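You operate a simulated robot arm through the tools that you are given. There is no shell and no other tool.

You run a simulated robot arm. Do the job below in one go: nothing can be reset, and whatever is moved stays where it is left.

Task
Move the steel bar to the tool trough and shut its latches again.
Fine: open both latches to lift it out.

Only the result counts: the job must be done as asked and must still hold three seconds after the hand-in. Knocking over, shifting, dropping, spilling or breaking anything else fails it.

Robot
A 6-joint arm with a three-finger gripper, fixed in place. Base frame: the origin is on the floor under the middle of its stand, x ahead of it, y to its left, z up. Units: cm, degrees, N and s.
It reaches about 121.3 cm from its shoulder. Its first joint turns from -166.0 to 166.0 degrees. Payload 4.89 kg.
The TCP is the grasp point between the finger pads, 3 cm short of the fingertips. In the tool frame z runs along the fingers and y along their closing line. The gripper opens to 16.4 cm; its body begins 12.5 cm behind the TCP.
Orientation is that of the tool frame in the base frame, as a unit quaternion [w, x, y, z]. With the fingers straight down and closing along the base's y, the tool's x points along the base's -x, its y along +y and its z along -z.

Tools
- The arm moves only by the tool arm_command. Its argument "increments" is a list that holds one entry, the list of rows, each a list of 7 numbers: the shift along the tool's x, y, z in units of 40 mm (1.0 is 40 mm), then the turn, a rotation vector about the tool's x, y, z in units of 4 degrees (1.0 is 4 degrees), then the closure, from 0 (fully open) to 1 (shut). In form: [[[x, y, z, wx, wy, wz, gripper], ...]]. A call has 1 to 20 rows; each row shifts and turns the commanded pose from where the row before left it, along the tool's axes as they then stand. A call with a number of a shift or a turn outside -1 to 1 is refused whole. A row lasts 0.2 s, in which the tool goes at most 5 cm and 8.6 degrees; a call with a longer step from one row to the next is refused whole, and so is a gripper value outside its range. A pose out of reach is approached as far as the arm can. The call stops where the force on the tool passes 40 N (or 10 N more than at its start, if that is more) or the arm is blocked; 0.2 s more then pass. Each finger travels about 10.8 cm/s and halts on what it meets, pressing with about 45 N; the grip force reading is that of the motor and also rises with nothing between the fingers. The clock runs only during rows and for 0.2 s after the last one: add rows that do not move to give the fingers time. The reply holds the time, the measured pose of the TCP, the force on the tool along the base axes, the opening and the grip force, in the units named above and with some noise, with the torque about the TCP (base axes, N m) and any sound that the robot's microphone picked up, and new pictures: "show" is both (left out), scene, wrist or none.
- Cameras (640 x 400 px; columns grow to the right, rows downward): "scene" is fixed at [3.59, -65.86, 156.57]; the picture's right is [0.72, -0.69, 0.00], its down [-0.40, -0.42, -0.82] and it looks along [0.57, 0.59, -0.57] (base axes); focal length 350 px, centre (320, 200). "wrist" rides on the gripper at [7.6, -0.2, -15.2] in the tool frame; the picture's right is [0.02, 1.00, 0.00], its down [-0.88, 0.02, -0.47] and it looks along [-0.47, 0.01, 0.88] (tool axes); focal length 247 px, centre (320, 200). There is no depth. A picture from a camera that has moved, and an enlarged one, comes with that camera's place and axes in the base frame and with its lens. The place of the scene camera against the robot may be out by one fixed shift of up to 2.5 cm in any direction.
- slide_trunk(by): moves the trunk up (or, below 0, down) by that many cm; the arm rides with it, the base frame stays. It gives what a move gives, with no picture.
- inspect(camera, box): a new picture of the part [left, top, right, bottom] of that camera's present view, enlarged. No time passes.
- close_job(): hands the job in; it is judged then, once.

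Nothing tells you positions but the pictures and the camera data. Unless the task says otherwise, let go and move clear before handing in.

The tools are called as a command line: name --argument value ..., lists and objects as JSON in quotes. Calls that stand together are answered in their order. arm_command: Moves the arm, as the interface text tells. Its arguments: {"type":"object","properties":{"increments":{"type":"array","items":{"type":"array","items":{"type":"array","items":{"type":"number"}}}},"show":{"type":"string","enum":["both","scene","wrist","none"]}},"required":["increments"]} The other tools are called the same way: slide_trunk (by) moves the trunk up or down; inspect (camera, box) takes an enlarged picture of a part of a camera's view; close_job () hands the job in.

At the start:

```text
time_s: 0.0
ee_pos: [61.92, -24.92, 115.52]
tcp_rot: [-0.001, -0.001, 1.0, 0.0]
wrist_force: [0.3, -0.1, -0.6]
torque: [0.0, 0.01, 0.02]
width: 16.38
gripper_force: 0.0
trunk travel left (down, up): [-17.5, 21.5]
```

scene: 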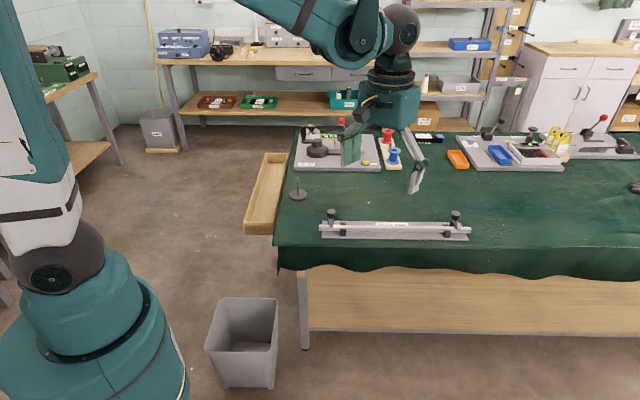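
wrist: 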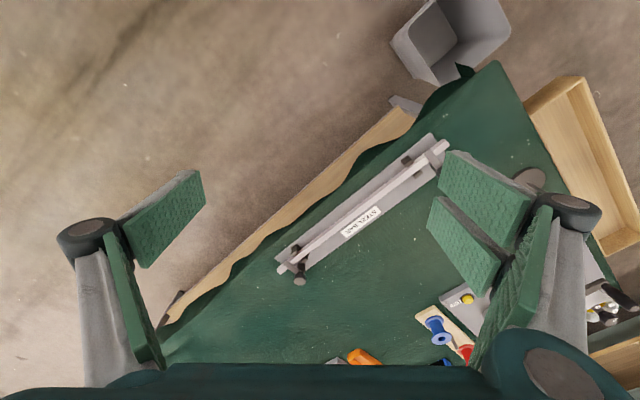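

I see a bench with a steel bar held in a fixture by two latches near its front edge, and a wooden trough hanging at the bench's left end. I will look closer before moving.

inspect --camera "scene" --box '[300, 190, 490, 260]'

inspect --camera "scene" --box '[230, 120, 430, 245]'

inspect --camera "wrist" --box '[250, 110, 470, 300]'

inspect --camera "scene" --box '[430, 100, 640, 200]'

```text
3.37 times, centred on (395, 225) of scene
camera zoom: at [3.59, -65.86, 156.57], right [0.72, -0.69, 0.0], down [-0.4, -0.42, -0.82], along [0.57, 0.59, -0.57], focal length 1179 px, centre (67, 116)
```

zoom: 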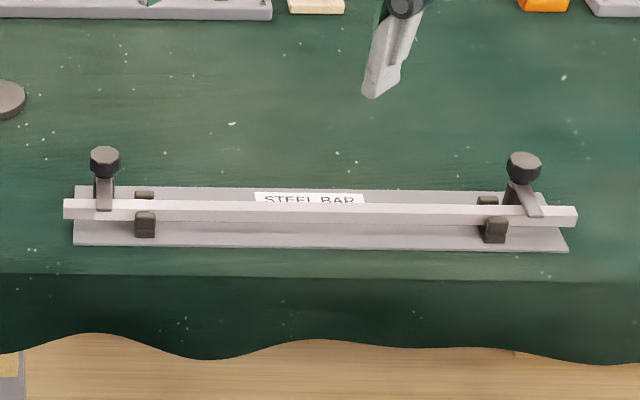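

```text
3.20 times, centred on (330, 182) of scene
camera zoom: at [3.59, -65.86, 156.57], right [0.72, -0.69, 0.0], down [-0.4, -0.42, -0.82], along [0.57, 0.59, -0.57], focal length 1120 px, centre (288, 256)
```

zoom: 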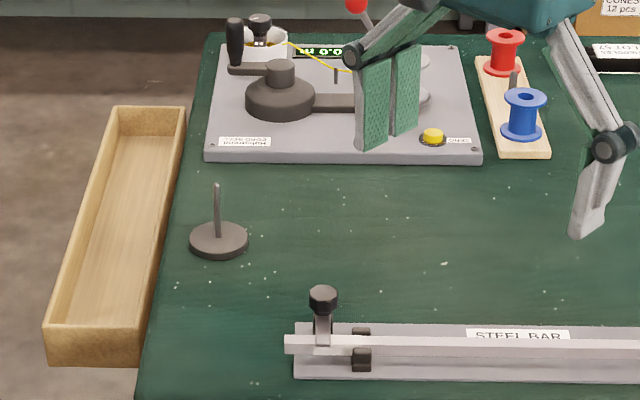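

```text
2.11 times, centred on (360, 205) of wrist
camera zoom: at [54.19, -25.2, 130.99], right [-0.02, 1.0, 0.0], down [0.88, 0.02, 0.47], along [0.47, 0.01, -0.88], focal length 520 px, centre (236, 190)
```

zoom: 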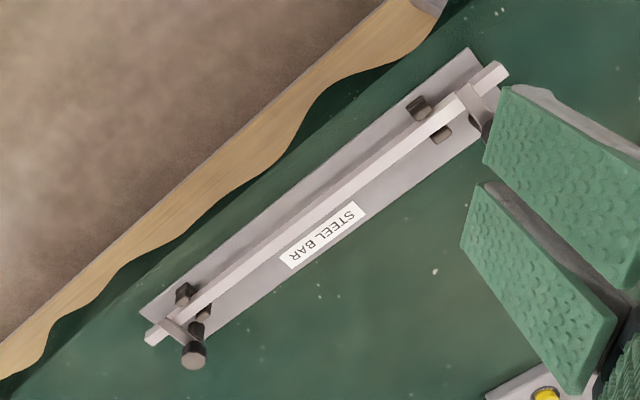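

```text
3.05 times, centred on (535, 150) of scene
camera zoom: at [3.59, -65.86, 156.57], right [0.72, -0.69, 0.0], down [-0.4, -0.42, -0.82], along [0.57, 0.59, -0.57], focal length 1066 px, centre (-335, 352)
```

zoom: 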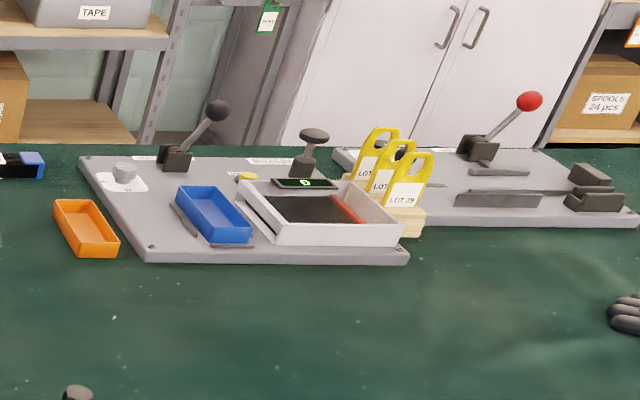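

The bar runs from about (67, 0, 82) to (102, -35, 82), diagonal to the base axes, and the trough lies along the bench's left edge. I zoom in on the latches to learn how they work.

inspect --camera "scene" --box '[312, 200, 362, 245]'

inspect --camera "scene" --box '[430, 200, 480, 245]'

inspect --camera "wrist" --box '[265, 230, 345, 295]'

inspect --camera "wrist" --box '[500, 60, 640, 260]'

```text
8.89 times, centred on (337, 222) of scene
camera zoom: at [3.59, -65.86, 156.57], right [0.72, -0.69, 0.0], down [-0.4, -0.42, -0.82], along [0.57, 0.59, -0.57], focal length 3111 px, centre (169, 0)
```

zoom: 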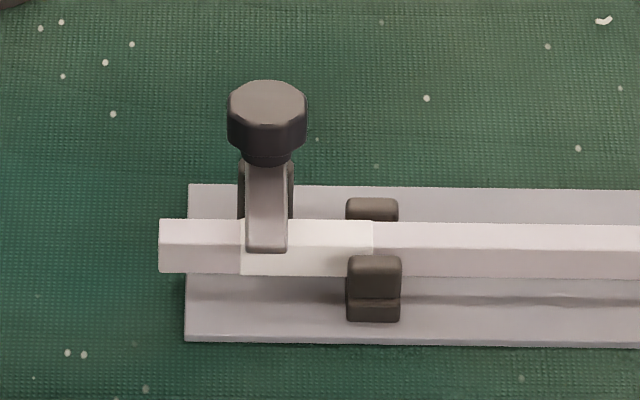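

```text
8.89 times, centred on (455, 222) of scene
camera zoom: at [3.59, -65.86, 156.57], right [0.72, -0.69, 0.0], down [-0.4, -0.42, -0.82], along [0.57, 0.59, -0.57], focal length 3111 px, centre (-880, 0)
```

zoom: 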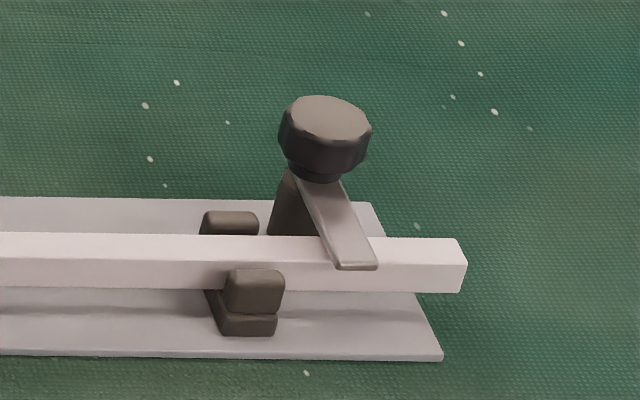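

```text
6.15 times, centred on (305, 262) of wrist
camera zoom: at [54.19, -25.2, 130.99], right [-0.02, 1.0, 0.0], down [0.88, 0.02, 0.47], along [0.47, 0.01, -0.88], focal length 1520 px, centre (412, -185)
```

zoom: 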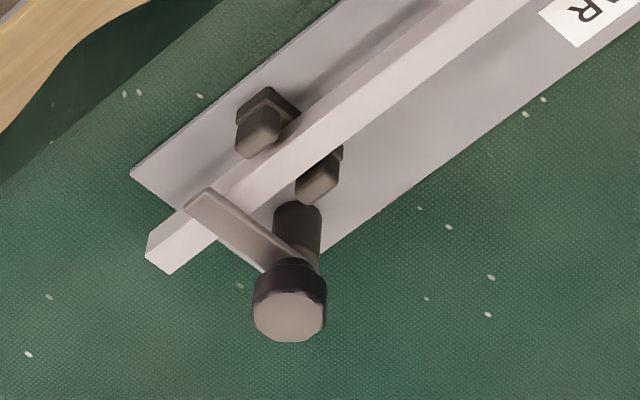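

```text
2.00 times, centred on (570, 160) of wrist
camera zoom: at [54.19, -25.2, 130.99], right [-0.02, 1.0, 0.0], down [0.88, 0.02, 0.47], along [0.47, 0.01, -0.88], focal length 494 px, centre (-180, 280)
```

zoom: 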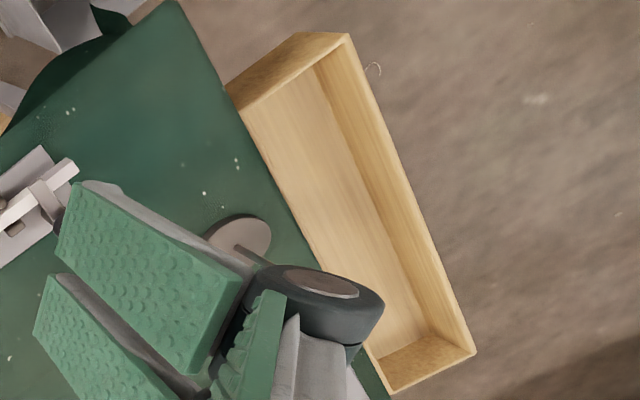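

Both latches look like swing arms under a round knob on a vertical post, lying across the bar. I turn the tool 45 degrees to line up with the bar and move above the left latch for a closer look.

arm_command --increments '[[[0, 0, 0, 0, 0, 1, 0], [0, 0, 0, 0, 0, 1, 0], [0, 0, 0, 0, 0, 1, 0], [0, 0, 0, 0, 0, 1, 0], [0, 0, 0, 0, 0, 1, 0], [0, 0, 0, 0, 0, 1, 0], [0, 0, 0, 0, 0, 1, 0], [0, 0, 0, 0, 0, 1, 0], [0, 0, 0, 0, 0, 1, 0], [0, 0, 0, 0, 0, 1, 0], [0, 0, 0, 0, 0, 1, 0], [0, 0, 0, 0, 0, 0.25, 0], [0.2875, 0.73, 0.375, 0, 0, 0, 0], [0.2875, 0.73, 0.375, 0, 0, 0, 0], [0.2875, 0.73, 0.375, 0, 0, 0, 0], [0.2875, 0.73, 0.375, 0, 0, 0, 0], [0.2875, 0.73, 0.375, 0, 0, 0, 0], [0.2875, 0.73, 0.375, 0, 0, 0, 0], [0.2875, 0.73, 0.375, 0, 0, 0, 0], [0.2875, 0.73, 0.375, 0, 0, 0, 0]]]'

```text
time_s: 4.2
ee_pos: [71.9, -1.9, 103.61]
tcp_rot: [0.0, 0.382, 0.924, 0.0]
wrist_force: [0.0, -0.4, 0.3]
torque: [0.13, -0.08, 0.01]
width: 16.39
gripper_force: 0.1
trunk travel left (down, up): [-17.5, 21.5]
camera wrist: at [66.35, 3.34, 118.93], right [0.69, 0.72, 0.0], down [0.64, -0.61, 0.47], along [0.34, -0.33, -0.88], focal length 247 px, centre (320, 200)
```

scene: 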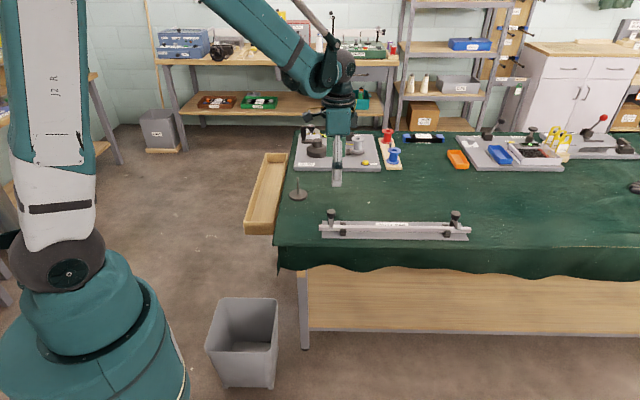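
wrist: 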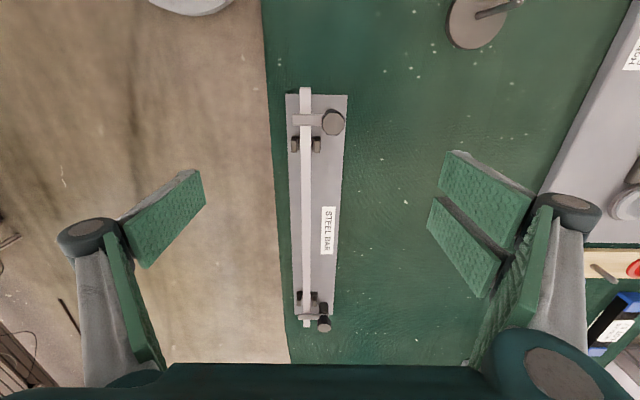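

The arm is now over the left latch with the bar running straight down the wrist picture. I zoom in on both latches.

inspect --camera "wrist" --box '[270, 75, 370, 165]'

inspect --camera "wrist" --box '[280, 270, 360, 340]'

```text
4.44 times, centred on (320, 120) of wrist
camera zoom: at [66.35, 3.34, 118.93], right [0.69, 0.72, 0.0], down [0.64, -0.61, 0.47], along [0.34, -0.33, -0.88], focal length 1098 px, centre (320, 556)
```

zoom: 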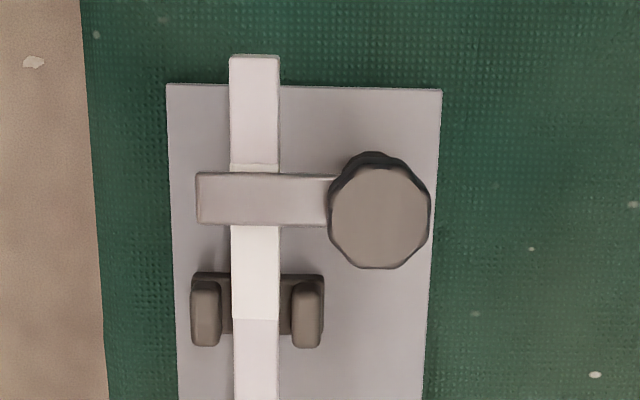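

```text
5.71 times, centred on (320, 305) of wrist
camera zoom: at [66.35, 3.34, 118.93], right [0.69, 0.72, 0.0], down [0.64, -0.61, 0.47], along [0.34, -0.33, -0.88], focal length 1411 px, centre (320, -400)
```

zoom: 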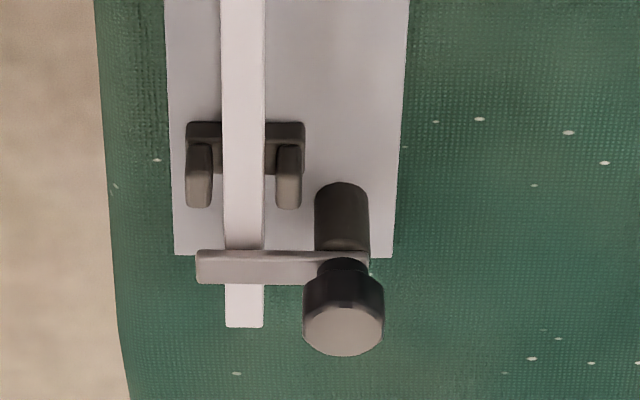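

The latches are clearly vertical posts with a flat swing arm under a knob: left knob about (72.2, 0.0, 86.2), right knob about (101.3, -29.1, 86.2). I turn the tool so the fingers close along the bar, which lets them straddle the latch arm, and come lower over the left knob.

arm_command --increments '[[[0, 0, 0.075, 0, 0, -1, 0.2], [0, 0, 0.075, 0, 0, -1, 0.4], [0, 0, 0.075, 0, 0, -1, 0.5], [0, 0, 0.075, 0, 0, -1, 0.5], [0, 0, 0.075, 0, 0, -1, 0.5], [0, 0, 0.075, 0, 0, -1, 0.5], [0, 0, 0.075, 0, 0, -1, 0.5], [0, 0, 0.075, 0, 0, -1, 0.5], [0, 0, 0.075, 0, 0, -1, 0.5], [0, 0, 0.075, 0, 0, -1, 0.5], [0, 0, 0.075, 0, 0, -1, 0.5], [0, 0, 0.075, 0, 0, -1, 0.5], [0, 0, 0.075, 0, 0, -1, 0.5], [0, 0, 0.075, 0, 0, -1, 0.5], [0, 0, 0.075, 0, 0, -1, 0.5], [0, 0, 0.075, 0, 0, -1, 0.5], [0, 0, 0.075, 0, 0, -1, 0.5], [0, 0, 0.075, 0, 0, -1, 0.5], [0, 0, 0.075, 0, 0, -1, 0.5], [0, 0, 0.075, 0, 0, -1, 0.5]]]' --show "none"

arm_command --increments '[[[0, 0, 0, 0, 0, -1, 0.5], [0, 0, 0, 0, 0, -1, 0.5], [0, 0, 0, 0, 0, -0.5, 0.5], [0, 0, 0, 0, 0, 0, 0.5]]]'

```text
time_s: 8.4
ee_pos: [71.78, -1.98, 97.62]
tcp_rot: [-0.001, -0.302, 0.953, 0.0]
wrist_force: [0.5, 0.6, -0.3]
torque: [-0.03, 0.02, 0.0]
width: 8.22
gripper_force: 0.1
trunk travel left (down, up): [-17.5, 21.5]
```

```text
time_s: 9.4
ee_pos: [72.02, -1.87, 97.62]
tcp_rot: [0.0, -0.383, 0.924, 0.0]
wrist_force: [-0.2, -0.4, -0.7]
torque: [-0.02, 0.03, 0.02]
width: 8.2
gripper_force: 0.1
trunk travel left (down, up): [-17.5, 21.5]
camera wrist: at [66.59, -7.57, 112.97], right [-0.72, 0.69, 0.0], down [0.61, 0.64, 0.47], along [0.33, 0.34, -0.88], focal length 247 px, centre (320, 200)
```

scene: 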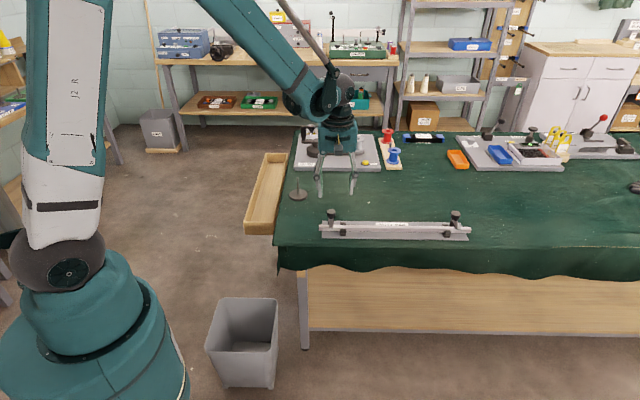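
wrist: 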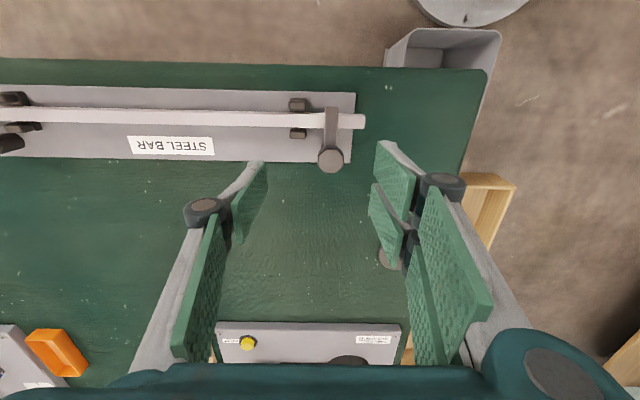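

The left knob sits slightly to the back of the tool centre. I centre over it and descend to just above it, then check.

arm_command --increments '[[[-0.19, 0.14, 0.5, 0, 0, 0, 0.5], [-0.19, 0.14, 0.5, 0, 0, 0, 0.5], [0, 0, 0.5, 0, 0, 0, 0.5], [0, 0, 0.4, 0, 0, 0, 0.5], [0, 0, 0.25, 0, 0, 0, 0.5], [0, 0, 0, 0, 0, 0, 0.5]]]'

```text
time_s: 10.8
ee_pos: [72.2, -0.1, 88.93]
tcp_rot: [0.0, -0.383, 0.924, 0.0]
wrist_force: [-0.3, 0.1, 0.4]
torque: [-0.01, 0.03, 0.01]
width: 8.17
gripper_force: 0.0
trunk travel left (down, up): [-17.5, 21.5]
camera wrist: at [66.79, -5.69, 104.24], right [-0.72, 0.69, 0.0], down [0.61, 0.64, 0.47], along [0.33, 0.34, -0.88], focal length 247 px, centre (320, 200)
```

scene: 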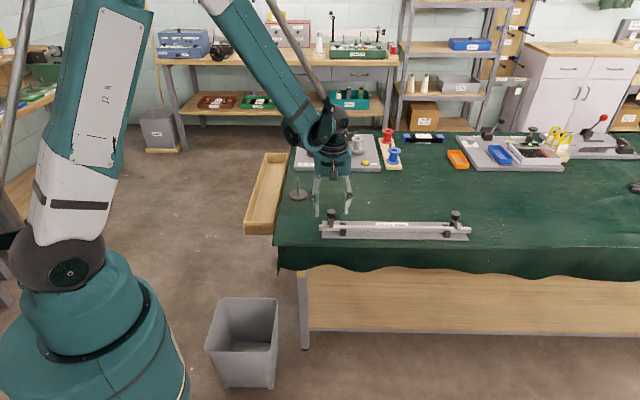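
wrist: 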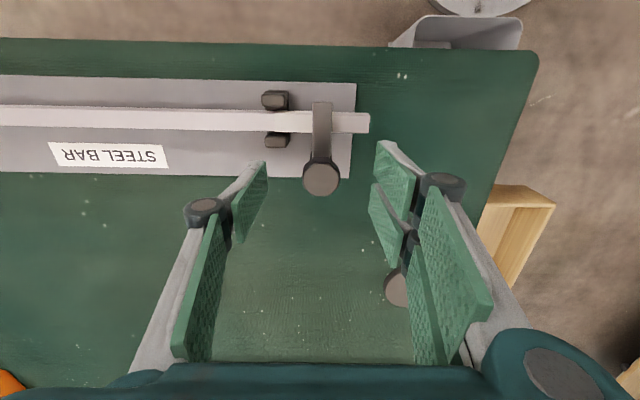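

The knob is centred between the fingers. I lower to knob height (tips just above the latch arm) and close on it.

arm_command --increments '[[[0, 0.02, 0.32, 0, 0, 0, 0.5], [0, 0, 0.31, 0, 0, 0, 0.5], [0, 0, 0, 0, 0, 0, 0.6], [0, 0, 0, 0, 0, 0, 0.75], [0, 0, 0, 0, 0, 0, 0.85], [0, 0, 0, 0, 0, 0, 0.9], [0, 0, 0, 0, 0, 0, 0.95], [0, 0, 0, 0, 0, 0, 0.95], [0, 0, 0, 0, 0, 0, 0.95]]]'

```text
time_s: 12.8
ee_pos: [72.26, 0.05, 86.57]
tcp_rot: [0.001, -0.382, 0.924, 0.001]
wrist_force: [-14.8, 9.5, -9.5]
torque: [0.19, 0.22, 0.05]
width: 2.99
gripper_force: 44.6
trunk travel left (down, up): [-17.5, 21.5]
camera wrist: at [66.77, -5.62, 101.8], right [-0.72, 0.69, 0.0], down [0.61, 0.64, 0.47], along [0.33, 0.34, -0.88], focal length 247 px, centre (320, 200)
```

scene: 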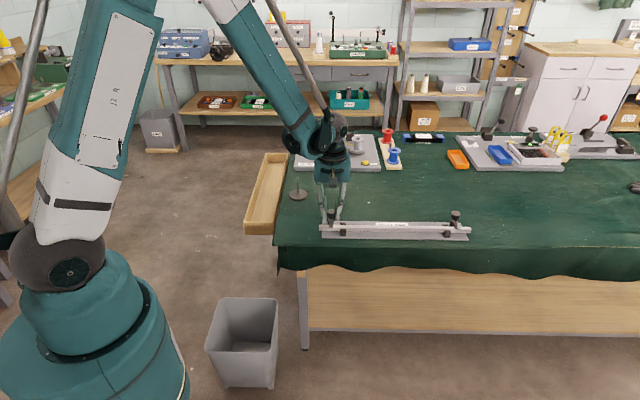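
wrist: 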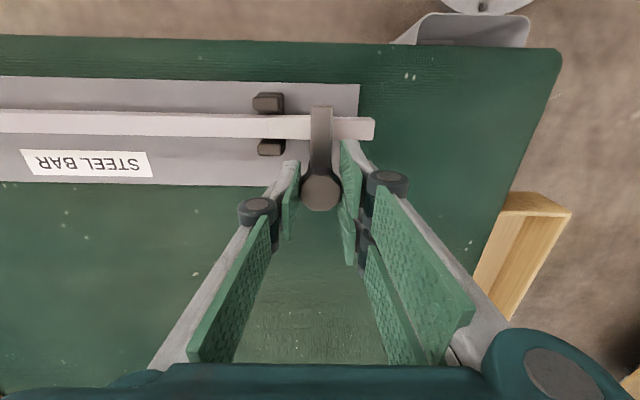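

The knob is gripped (2.99 cm) with a small side load. I ease that load slightly and see how the reading responds before twisting.

arm_command --increments '[[[0, 0.03, 0, 0, 0, 0, 0.95], [0, 0, 0, 0, 0, 0, 0.95]]]' --show "none"

```text
time_s: 13.4
ee_pos: [72.08, 0.06, 86.52]
tcp_rot: [0.001, -0.383, 0.924, -0.001]
wrist_force: [-3.3, -9.4, -5.6]
torque: [-0.38, 0.21, -0.01]
width: 2.96
gripper_force: 44.8
trunk travel left (down, up): [-17.5, 21.5]
```

Shifting relieves the load as expected. Now I try a small twist clockwise (arm swinging outward) and watch the torque.

arm_command --increments '[[[0.01, -0.005, 0, 0, 0, 1, 0.95], [0, 0, 0, 0, 0, 1, 0.95], [0, 0, 0, 0, 0, 1, 0.95]]]'

```text
time_s: 14.2
ee_pos: [72.18, 0.16, 86.49]
tcp_rot: [-0.001, -0.284, 0.959, 0.0]
wrist_force: [10.0, -5.3, -10.0]
torque: [-0.14, -0.3, 0.56]
width: 2.95
gripper_force: 45.1
trunk travel left (down, up): [-17.5, 21.5]
camera wrist: at [65.7, -4.32, 101.84], right [-0.56, 0.83, 0.0], down [0.73, 0.5, 0.47], along [0.39, 0.27, -0.88], focal length 247 px, centre (320, 200)
```

scene: 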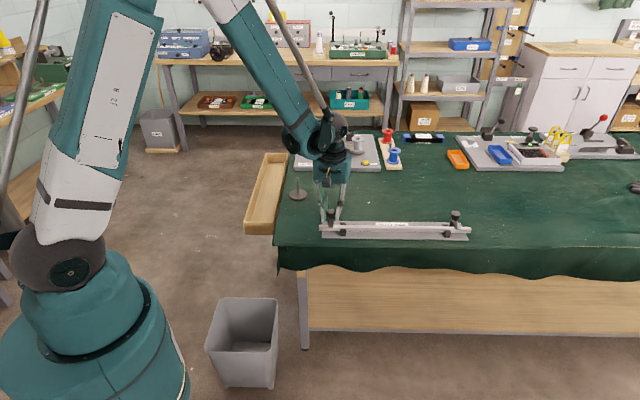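
wrist: 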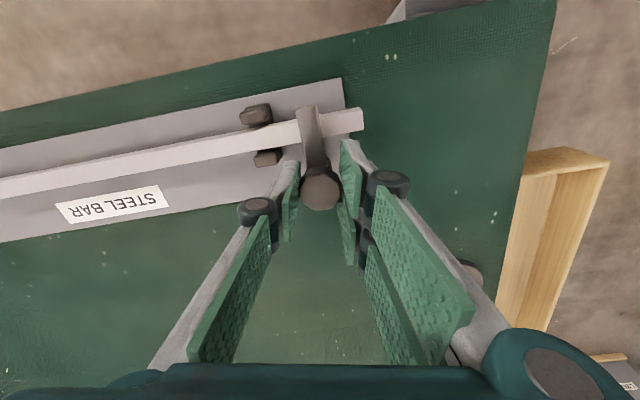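

The arm stayed square to the bar, so clockwise seems to be the stop. I go back and try counter-clockwise.

arm_command --increments '[[[0, 0, 0, 0, 0, -1, 0.95], [0, 0, 0, 0, 0, -1, 0.95], [0, 0, 0, 0, 0, -1, 0.95], [0, 0, 0, 0, 0, -1, 0.95], [0, 0, 0, 0, 0, -1, 0.95], [0, 0, 0, 0, 0, -1, 0.95]]]'

```text
time_s: 15.6
ee_pos: [72.19, 0.03, 86.57]
tcp_rot: [0.0, -0.477, 0.879, 0.0]
wrist_force: [31.5, -14.1, 3.6]
torque: [-0.19, -0.72, -0.09]
width: 2.94
gripper_force: 44.6
trunk travel left (down, up): [-17.5, 21.5]
camera wrist: at [68.06, -6.6, 101.84], right [-0.85, 0.53, 0.0], down [0.46, 0.75, 0.47], along [0.25, 0.4, -0.88], focal length 247 px, centre (320, 200)
```

scene: 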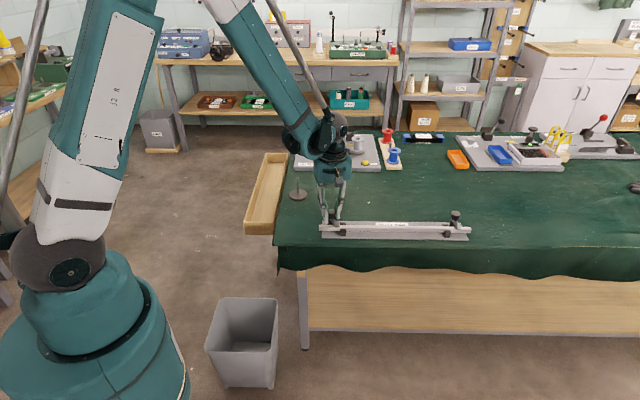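
wrist: 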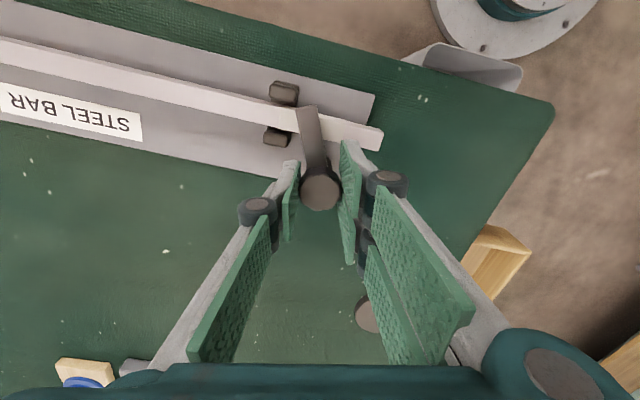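

Counter-clockwise works: the latch arm turned about 24 degrees inward with the fingers. I relieve the side load and continue turning in steps.

arm_command --increments '[[[0, -0.04, 0, 0, 0, 0, 0.95], [0, 0, 0, 0, 0, -0.5, 0.95]]]' --show "none"

```text
time_s: 16.2
ee_pos: [72.24, -0.14, 86.54]
tcp_rot: [0.0, -0.492, 0.87, 0.0]
wrist_force: [10.7, -7.1, -8.0]
torque: [0.13, -0.31, -0.05]
width: 2.95
gripper_force: 44.7
trunk travel left (down, up): [-17.5, 21.5]
```

arm_command --increments '[[[0, -0.015, 0, 0, 0, -1, 0.95], [0, 0, 0, 0, 0, -1, 0.95], [0, 0, 0, 0, 0, -1, 0.95], [0, 0, 0, 0, 0, -1, 0.95]]]' --show "wrist"

```text
time_s: 17.2
ee_pos: [72.31, -0.1, 86.48]
tcp_rot: [-0.001, -0.608, 0.794, -0.001]
wrist_force: [3.3, -3.0, -5.4]
torque: [0.04, -0.09, 0.01]
width: 2.95
gripper_force: 44.9
trunk travel left (down, up): [-17.5, 21.5]
camera wrist: at [70.36, -7.57, 101.84], right [-0.97, 0.24, 0.0], down [0.21, 0.86, 0.47], along [0.11, 0.46, -0.88], focal length 247 px, centre (320, 200)
```

wrist: 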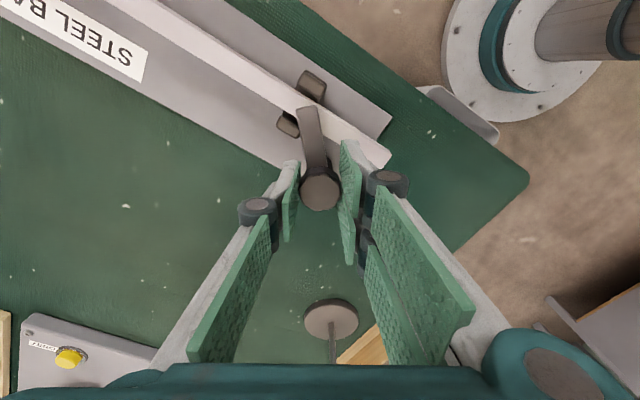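

The latch turns freely with low load now. I keep turning toward fully open.

arm_command --increments '[[[0, 0, 0, 0, 0, -1, 0.95], [0, 0, 0, 0, 0, -1, 0.95], [0, 0, 0, 0, 0, -1, 0.95], [0, 0, 0, 0, 0, -1, 0.95], [0, 0, 0, 0, 0, -1, 0.95], [0, 0, 0, 0, 0, -1, 0.95], [0, 0, 0, 0, 0, -1, 0.95], [0, 0, 0, 0, 0, -1, 0.95]]]' --show "wrist"

```text
time_s: 19.0
ee_pos: [72.37, -0.1, 86.52]
tcp_rot: [0.001, 0.804, -0.594, 0.0]
wrist_force: [22.1, 2.5, -14.0]
torque: [-0.21, -0.54, -0.04]
width: 2.96
gripper_force: 44.7
trunk travel left (down, up): [-17.5, 21.5]
camera wrist: at [74.71, -7.4, 101.84], right [-0.95, -0.31, 0.0], down [-0.28, 0.84, 0.47], along [-0.15, 0.45, -0.88], focal length 247 px, centre (320, 200)
```

wrist: 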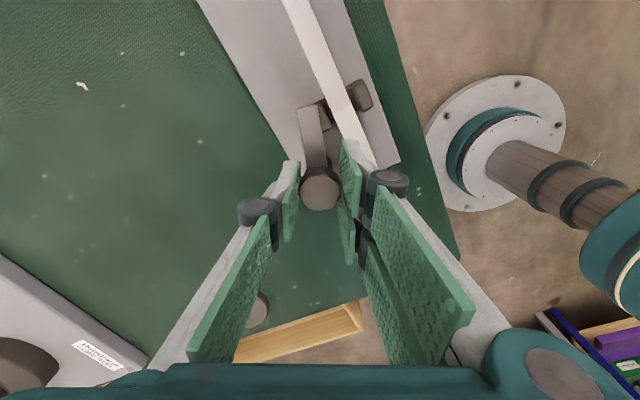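

The arm has swung almost clear of the bar. I finish the last part of the turn.

arm_command --increments '[[[0, -0.03, 0, 0, 0, -1, 0.95], [0, 0, 0, 0, 0, -1, 0.95], [0, 0, 0, 0, 0, -1, 0.95], [0, 0, 0, 0, 0, -1, 0.95], [0, 0, 0, 0, 0, 0, 0.95]]]' --show "wrist"

```text
time_s: 20.2
ee_pos: [72.46, 0.05, 86.55]
tcp_rot: [0.0, 0.879, -0.477, 0.001]
wrist_force: [18.2, -4.4, 6.1]
torque: [0.13, -0.16, -0.06]
width: 2.97
gripper_force: 45.4
trunk travel left (down, up): [-17.5, 21.5]
camera wrist: at [76.68, -6.42, 101.85], right [-0.83, -0.56, 0.0], down [-0.5, 0.73, 0.47], along [-0.27, 0.39, -0.88], focal length 247 px, centre (320, 200)
```

wrist: 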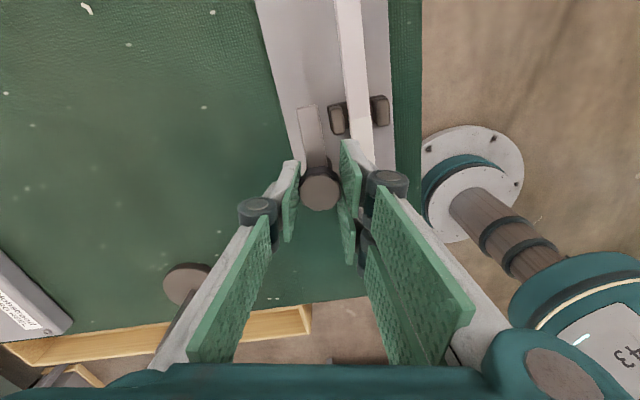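

The left latch arm now lies parallel to the bar and clear of it. I let go of the knob and rise.

arm_command --increments '[[[0, 0, 0, 0, 0, 0, 0.7], [0, 0, 0, 0, 0, 0, 0.62], [0, 0, 0, 0, 0, 0, 0.62], [0, 0, -0.3, 0, 0, 0, 0.62], [0, 0, -0.7, 0, 0, 0, 0.62], [0, 0, -1, 0, 0, 0, 0.5], [0, 0, -1, 0, 0, 0, 0.5], [0, 0, 0, 0, 0, 0, 0.5]]]'

```text
time_s: 22.0
ee_pos: [72.47, -0.05, 98.64]
tcp_rot: [0.0, 0.879, -0.478, 0.0]
wrist_force: [-0.8, 0.1, 0.0]
torque: [0.0, -0.05, 0.02]
width: 8.2
gripper_force: 0.0
trunk travel left (down, up): [-17.5, 21.5]
camera wrist: at [76.54, -6.44, 113.9], right [-0.83, -0.56, 0.0], down [-0.5, 0.73, 0.47], along [-0.27, 0.39, -0.88], focal length 247 px, centre (320, 200)
```

scene: 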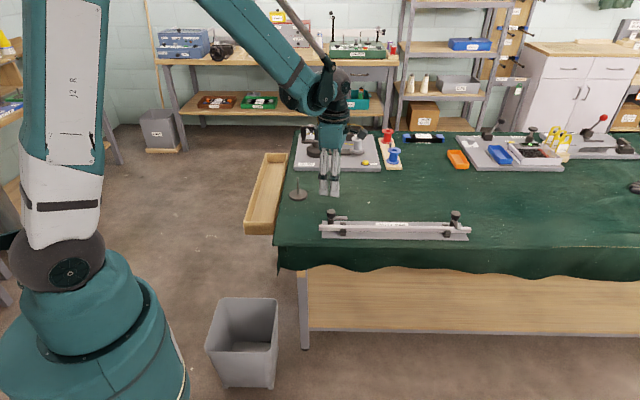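
wrist: 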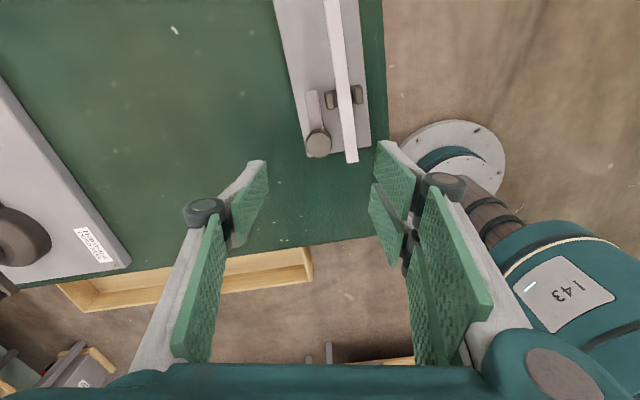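

inspect --camera "scene" --box '[312, 200, 362, 245]'

inspect --camera "scene" --box '[310, 190, 480, 250]'

```text
8.89 times, centred on (337, 222) of scene
camera zoom: at [3.59, -65.86, 156.57], right [0.72, -0.69, 0.0], down [-0.4, -0.42, -0.82], along [0.57, 0.59, -0.57], focal length 3111 px, centre (169, 0)
```

zoom: 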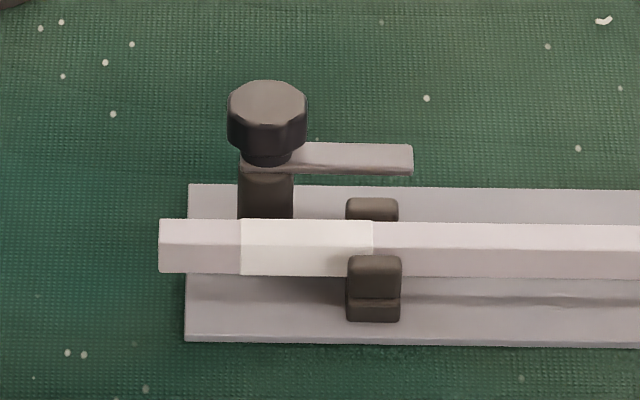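

```text
3.76 times, centred on (395, 220) of scene
camera zoom: at [3.59, -65.86, 156.57], right [0.72, -0.69, 0.0], down [-0.4, -0.42, -0.82], along [0.57, 0.59, -0.57], focal length 1318 px, centre (38, 125)
```

zoom: 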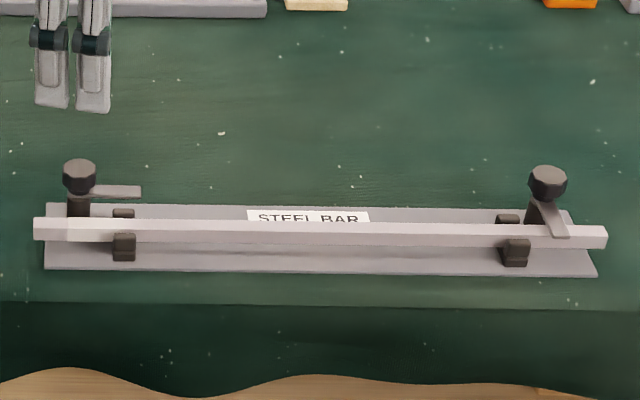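

The left latch is open and the fixture has not moved. I turn the tool back and go over to the right latch.

arm_command --increments '[[[0, 0, 0, 0, 0, 1, 0.5], [0, 0, 0, 0, 0, 1, 0.5], [0, 0, 0, 0, 0, 1, 0.5], [0, 0, 0, 0, 0, 1, 0.5], [0, 0, 0, 0, 0, 1, 0.5], [0, 0, 0, 0, 0, 1, 0.5], [0, 0, 0, 0, 0, 1, 0.5], [0, 0, 0, 0, 0, 1, 0.5], [0, 0, 0, 0, 0, 1, 0.5], [0, 0, 0, 0, 0, 1, 0.5], [0, 0, 0, 0, 0, 1, 0.5], [0, 0, 0, 0, 0, 1, 0.5], [0, 0, 0, 0, 0, 1, 0.5], [0, 0, 0, 0, 0, 1, 0.5], [0, 0, 0, 0, 0, 1, 0.5], [0, 0, 0, 0, 0, 1, 0.5], [0, 0, 0, 0, 0, 1, 0.5], [0, 0, 0, 0, 0, 1, 0.5], [0, 0, 0, 0, 0, 1, 0.5], [0, 0, 0, 0, 0, 0.5, 0.5]]]' --show "none"

arm_command --increments '[[[0, -0.5, 0, 0, 0, 0, 0.5], [0, -1, 0, 0, 0, 0, 0.5], [0, -1, 0, 0, 0, 0, 0.5], [0, -1, 0, 0, 0, 0, 0.5], [0, -1, 0, 0, 0, 0, 0.5], [0, -1, 0, 0, 0, 0, 0.5], [0, -1, 0, 0, 0, 0, 0.5], [0, -1, 0, 0, 0, 0, 0.5], [0, -1, 0, 0, 0, 0, 0.5], [0, -1, 0, 0, 0, 0, 0.5], [0, -0.73, 0, 0, 0, 0, 0.5], [0, 0, 0, 0, 0, 0, 0.5], [0, 0, 0, 0, 0, 0, 0.5]]]'

```text
time_s: 26.2
ee_pos: [72.48, -0.01, 98.63]
tcp_rot: [0.0, -0.382, 0.924, 0.0]
wrist_force: [0.2, 0.7, -0.9]
torque: [0.0, -0.02, 0.01]
width: 8.2
gripper_force: 0.1
trunk travel left (down, up): [-17.5, 21.5]
```

```text
time_s: 29.0
ee_pos: [101.38, -29.02, 98.54]
tcp_rot: [-0.001, -0.383, 0.924, 0.0]
wrist_force: [-0.1, 0.3, -0.1]
torque: [0.04, 0.08, -0.01]
width: 8.19
gripper_force: 0.0
trunk travel left (down, up): [-17.5, 21.5]
camera wrist: at [95.98, -34.6, 113.87], right [-0.72, 0.69, 0.0], down [0.61, 0.64, 0.47], along [0.33, 0.34, -0.88], focal length 247 px, centre (320, 200)
```

scene: 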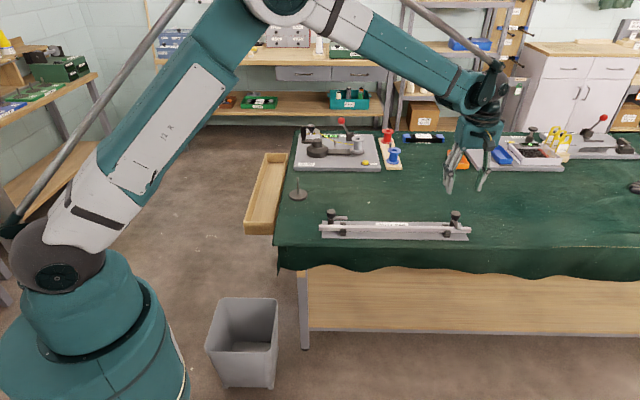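
wrist: 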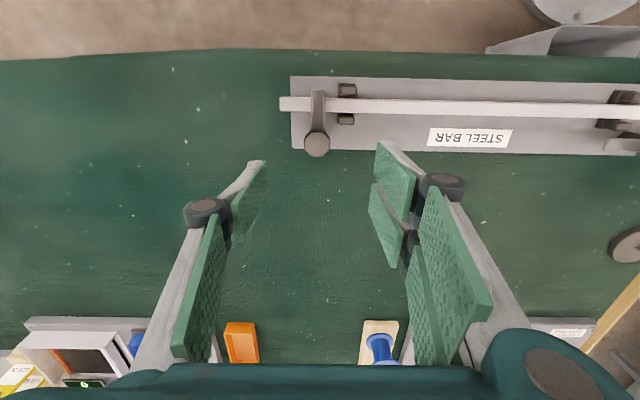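

The right knob is just beneath the tool. I centre and descend to just above it, then check.

arm_command --increments '[[[0.055, -0.06, 0.5, 0, 0, 0, 0.5], [0, 0, 0.6, 0, 0, 0, 0.5], [0, 0, 0.6, 0, 0, 0, 0.5], [0, 0, 0.4, 0, 0, 0, 0.5], [0, 0, 0.28, 0, 0, 0, 0.5], [0, 0, 0, 0, 0, 0, 0.5]]]'

```text
time_s: 30.4
ee_pos: [101.34, -29.4, 88.91]
tcp_rot: [0.0, -0.383, 0.924, 0.0]
wrist_force: [0.1, 0.3, 0.5]
torque: [-0.01, 0.02, -0.02]
width: 8.2
gripper_force: 0.2
trunk travel left (down, up): [-17.5, 21.5]
camera wrist: at [96.0, -35.01, 104.25], right [-0.72, 0.69, 0.0], down [0.61, 0.64, 0.47], along [0.33, 0.34, -0.88], focal length 247 px, centre (320, 200)
```

scene: 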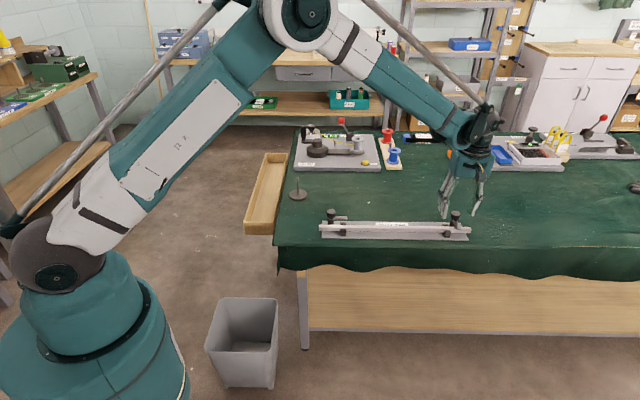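
wrist: 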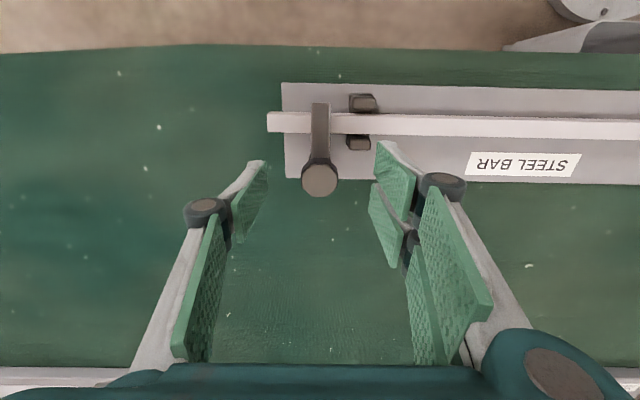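

The right knob is centred the same way. I lower and close on it.

arm_command --increments '[[[0, 0, 0.32, 0, 0, 0, 0.5], [0, 0, 0.31, 0, 0, 0, 0.5], [0, 0, 0, 0, 0, 0, 0.6], [0, 0, 0, 0, 0, 0, 0.75], [0, 0, 0, 0, 0, 0, 0.85], [0, 0, 0, 0, 0, 0, 0.9], [0, 0, 0, 0, 0, 0, 0.95], [0, 0, 0, 0, 0, 0, 0.95], [0, 0, 0, 0, 0, 0, 0.95]]]' --show "wrist"

```text
time_s: 32.4
ee_pos: [101.33, -29.38, 86.47]
tcp_rot: [0.0, -0.383, 0.924, 0.0]
wrist_force: [8.2, -5.3, 3.1]
torque: [-0.08, -0.18, -0.05]
width: 2.97
gripper_force: 44.6
trunk travel left (down, up): [-17.5, 21.5]
camera wrist: at [95.99, -35.04, 101.77], right [-0.72, 0.69, 0.0], down [0.61, 0.64, 0.47], along [0.33, 0.34, -0.88], focal length 247 px, centre (320, 200)
```

wrist: 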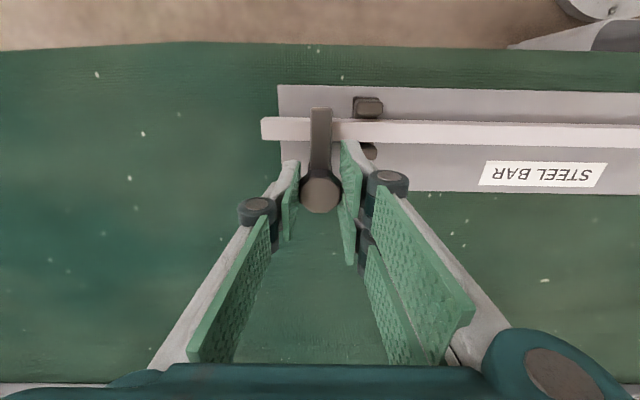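

The right knob is gripped with little side load. I test a small clockwise turn (arm swinging inward).

arm_command --increments '[[[0, -0.012, 0, 0, 0, 1, 0.95], [0, 0, 0, 0, 0, 1, 0.95]]]' --show "wrist"

```text
time_s: 33.0
ee_pos: [101.37, -29.46, 86.42]
tcp_rot: [0.0, -0.316, 0.949, 0.0]
wrist_force: [12.2, -2.5, 5.8]
torque: [0.17, -0.31, 0.31]
width: 2.96
gripper_force: 45.2
trunk travel left (down, up): [-17.5, 21.5]
camera wrist: at [95.28, -34.18, 101.75], right [-0.62, 0.79, 0.0], down [0.69, 0.54, 0.47], along [0.37, 0.29, -0.88], focal length 247 px, centre (320, 200)
```

wrist: 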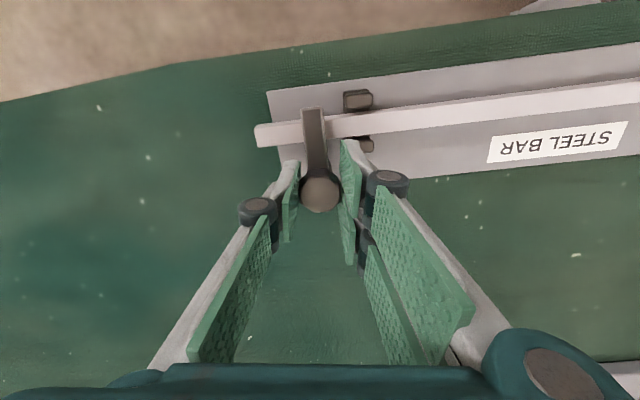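

Clockwise is blocked here too (torque builds, arm stays). I turn counter-clockwise instead.

arm_command --increments '[[[0, -0.015, 0, 0, 0, -1, 0.95], [0, 0, 0, 0, 0, -1, 0.95], [0, 0, 0, 0, 0, -1, 0.95], [0, 0, 0, 0, 0, -1, 0.95], [0, 0, 0, 0, 0, -1, 0.95], [0, 0, 0, 0, 0, -1, 0.95]]]' --show "wrist"

```text
time_s: 34.4
ee_pos: [101.5, -29.4, 86.38]
tcp_rot: [-0.001, -0.508, 0.861, 0.0]
wrist_force: [31.7, -8.7, 1.1]
torque: [-0.47, -0.43, -0.1]
width: 2.94
gripper_force: 45.2
trunk travel left (down, up): [-17.5, 21.5]
camera wrist: at [97.84, -36.32, 101.75], right [-0.89, 0.46, 0.0], down [0.41, 0.78, 0.47], along [0.22, 0.42, -0.88], focal length 247 px, centre (320, 200)
```

wrist: 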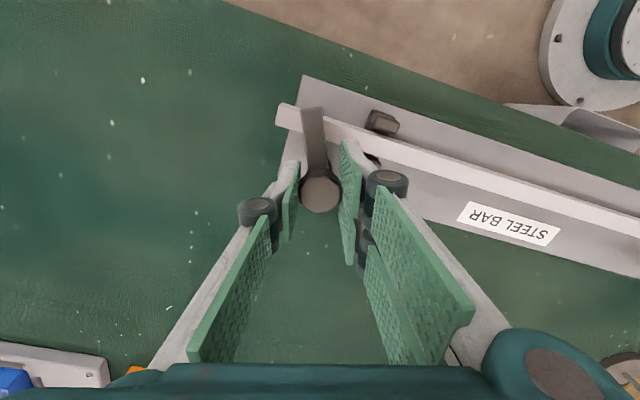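

The right latch turns counter-clockwise (outward). I relieve the side load and continue.

arm_command --increments '[[[0, -0.04, 0, 0, 0, 0, 0.95], [0, -0.005, 0, 0, 0, -1, 0.95], [0, 0, 0, 0, 0, -1, 0.95], [0, 0, 0, 0, 0, -1, 0.95]]]' --show "none"

```text
time_s: 35.4
ee_pos: [101.56, -29.53, 86.42]
tcp_rot: [0.0, -0.595, 0.804, 0.0]
wrist_force: [11.8, -2.1, -7.0]
torque: [-0.29, -0.02, -0.03]
width: 2.92
gripper_force: 45.2
trunk travel left (down, up): [-17.5, 21.5]
```

arm_command --increments '[[[0, -0.015, 0, 0, 0, -1, 0.95], [0, 0, 0, 0, 0, -1, 0.95], [0, 0, 0, 0, 0, -1, 0.95], [0, 0, 0, 0, 0, -1, 0.95], [0, -0.01, 0, 0, 0, -1, 0.95], [0, 0, 0, 0, 0, -1, 0.95]]]' --show "wrist"

```text
time_s: 36.8
ee_pos: [101.77, -29.47, 86.48]
tcp_rot: [-0.001, 0.749, -0.662, 0.0]
wrist_force: [16.0, -2.9, -2.6]
torque: [-0.33, -0.26, -0.06]
width: 2.96
gripper_force: 44.9
trunk travel left (down, up): [-17.5, 21.5]
camera wrist: at [102.74, -37.16, 101.76], right [-0.99, -0.14, 0.0], down [-0.13, 0.87, 0.47], along [-0.07, 0.47, -0.88], focal length 247 px, centre (320, 200)
```

wrist: 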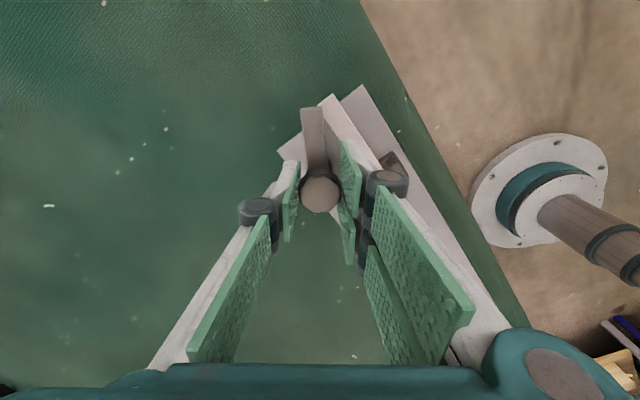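

arm_command --increments '[[[0, -0.02, 0, 0, 0, -1, 0.95], [0, 0, 0, 0, 0, -1, 0.95], [0, 0, 0, 0, 0, -1, 0.95], [0, -0.01, 0, 0, 0, -1, 0.95], [0, 0, 0, 0, 0, -1, 0.95]]]' --show "wrist"

```text
time_s: 38.0
ee_pos: [101.66, -29.53, 86.32]
tcp_rot: [-0.001, 0.853, -0.522, -0.001]
wrist_force: [24.8, -7.7, -1.9]
torque: [-0.45, -0.53, -0.05]
width: 2.94
gripper_force: 45.3
trunk travel left (down, up): [-17.5, 21.5]
camera wrist: at [105.38, -36.29, 101.76], right [-0.88, -0.47, 0.0], down [-0.42, 0.78, 0.47], along [-0.22, 0.42, -0.88], focal length 247 px, centre (320, 200)
```

wrist: 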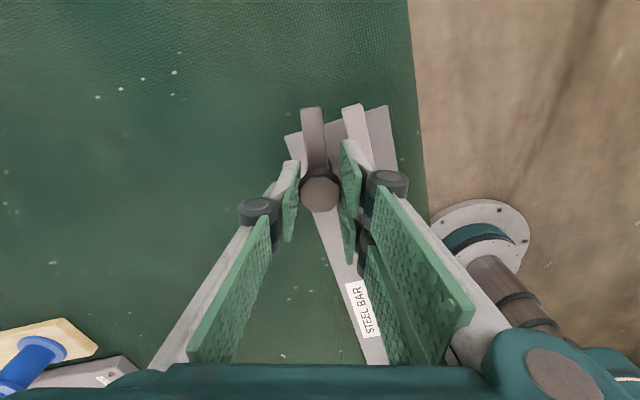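

arm_command --increments '[[[0.02, -0.025, 0, 0, 0, -1, 0.95], [0, 0, 0, 0, 0, -1, 0.95], [0, 0, 0, 0, 0, -0.5, 0.95], [0, 0, 0, 0, 0, 0, 0.95]]]' --show "wrist"

```text
time_s: 39.0
ee_pos: [101.83, -29.56, 86.35]
tcp_rot: [0.0, 0.895, -0.446, -0.001]
wrist_force: [-1.4, 3.4, -19.0]
torque: [0.14, 0.07, -0.11]
width: 2.93
gripper_force: 45.0
trunk travel left (down, up): [-17.5, 21.5]
camera wrist: at [106.56, -35.53, 101.75], right [-0.79, -0.62, 0.0], down [-0.54, 0.69, 0.47], along [-0.29, 0.37, -0.88], focal length 247 px, centre (320, 200)
```

wrist: 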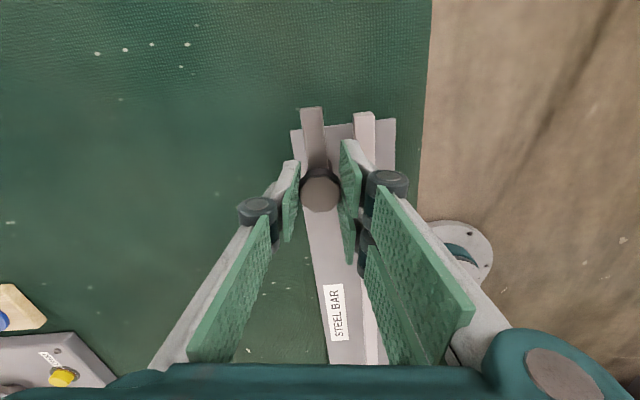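

The right latch arm now points outward along the bar line, clear of it. I let go, rise, and line up for the bar.

arm_command --increments '[[[0, 0, 0, 0, 0, 0, 0.7], [0, 0, 0, 0, 0, 0, 0.62], [0, 0, 0, 0, 0, 0, 0.62], [0, 0, -0.3, 0, 0, 0, 0.62], [0, 0, -0.7, 0, 0, 0, 0.62], [0, 0, -1, 0, 0, 0, 0.5], [0, 0, -1, 0, 0, 0, 0.5], [0, 0, 0, 0, 0, 0, 0.5]]]'

inspect --camera "scene" --box '[310, 190, 480, 250]'

inspect --camera "scene" --box '[235, 140, 325, 245]'

```text
time_s: 40.8
ee_pos: [101.89, -29.45, 98.36]
tcp_rot: [0.0, 0.895, -0.446, -0.001]
wrist_force: [-0.7, -0.7, 0.6]
torque: [-0.02, -0.04, 0.0]
width: 8.2
gripper_force: 0.2
trunk travel left (down, up): [-17.5, 21.5]
camera wrist: at [106.48, -35.55, 113.84], right [-0.79, -0.62, 0.0], down [-0.55, 0.69, 0.47], along [-0.29, 0.37, -0.88], focal length 247 px, centre (320, 200)
```

scene: 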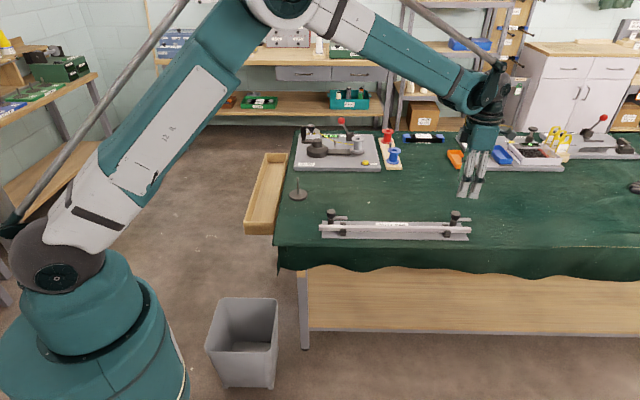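
wrist: 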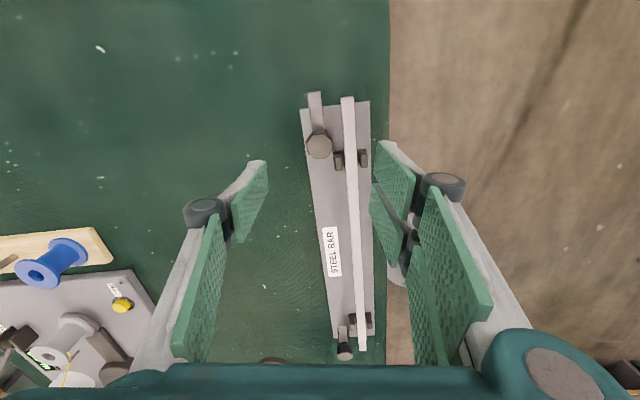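

```text
3.76 times, centred on (395, 220) of scene
camera zoom: at [3.59, -65.86, 156.57], right [0.72, -0.69, 0.0], down [-0.4, -0.42, -0.82], along [0.57, 0.59, -0.57], focal length 1318 px, centre (38, 125)
```

zoom: 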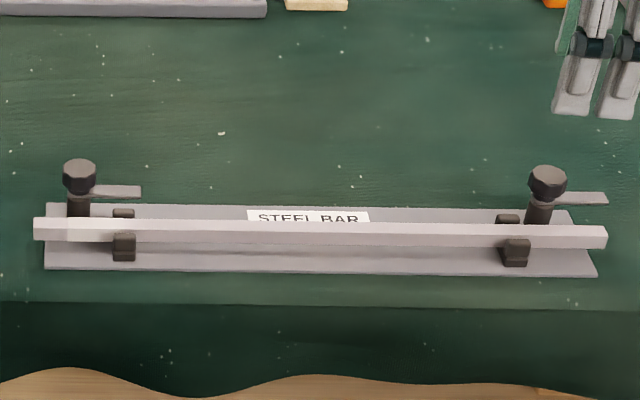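

```text
3.81 times, centred on (280, 192) of scene
camera zoom: at [3.59, -65.86, 156.57], right [0.72, -0.69, 0.0], down [-0.4, -0.42, -0.82], along [0.57, 0.59, -0.57], focal length 1333 px, centre (472, 229)
```

zoom: 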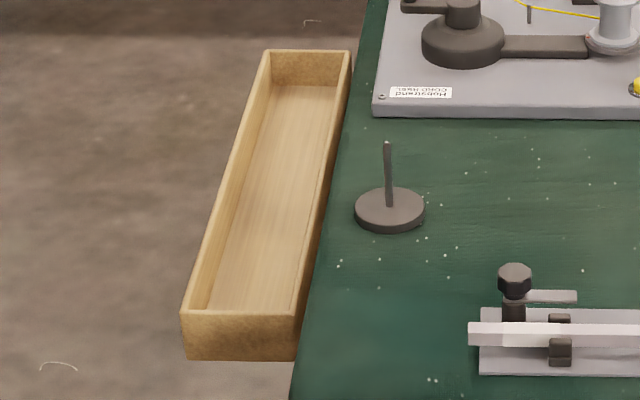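

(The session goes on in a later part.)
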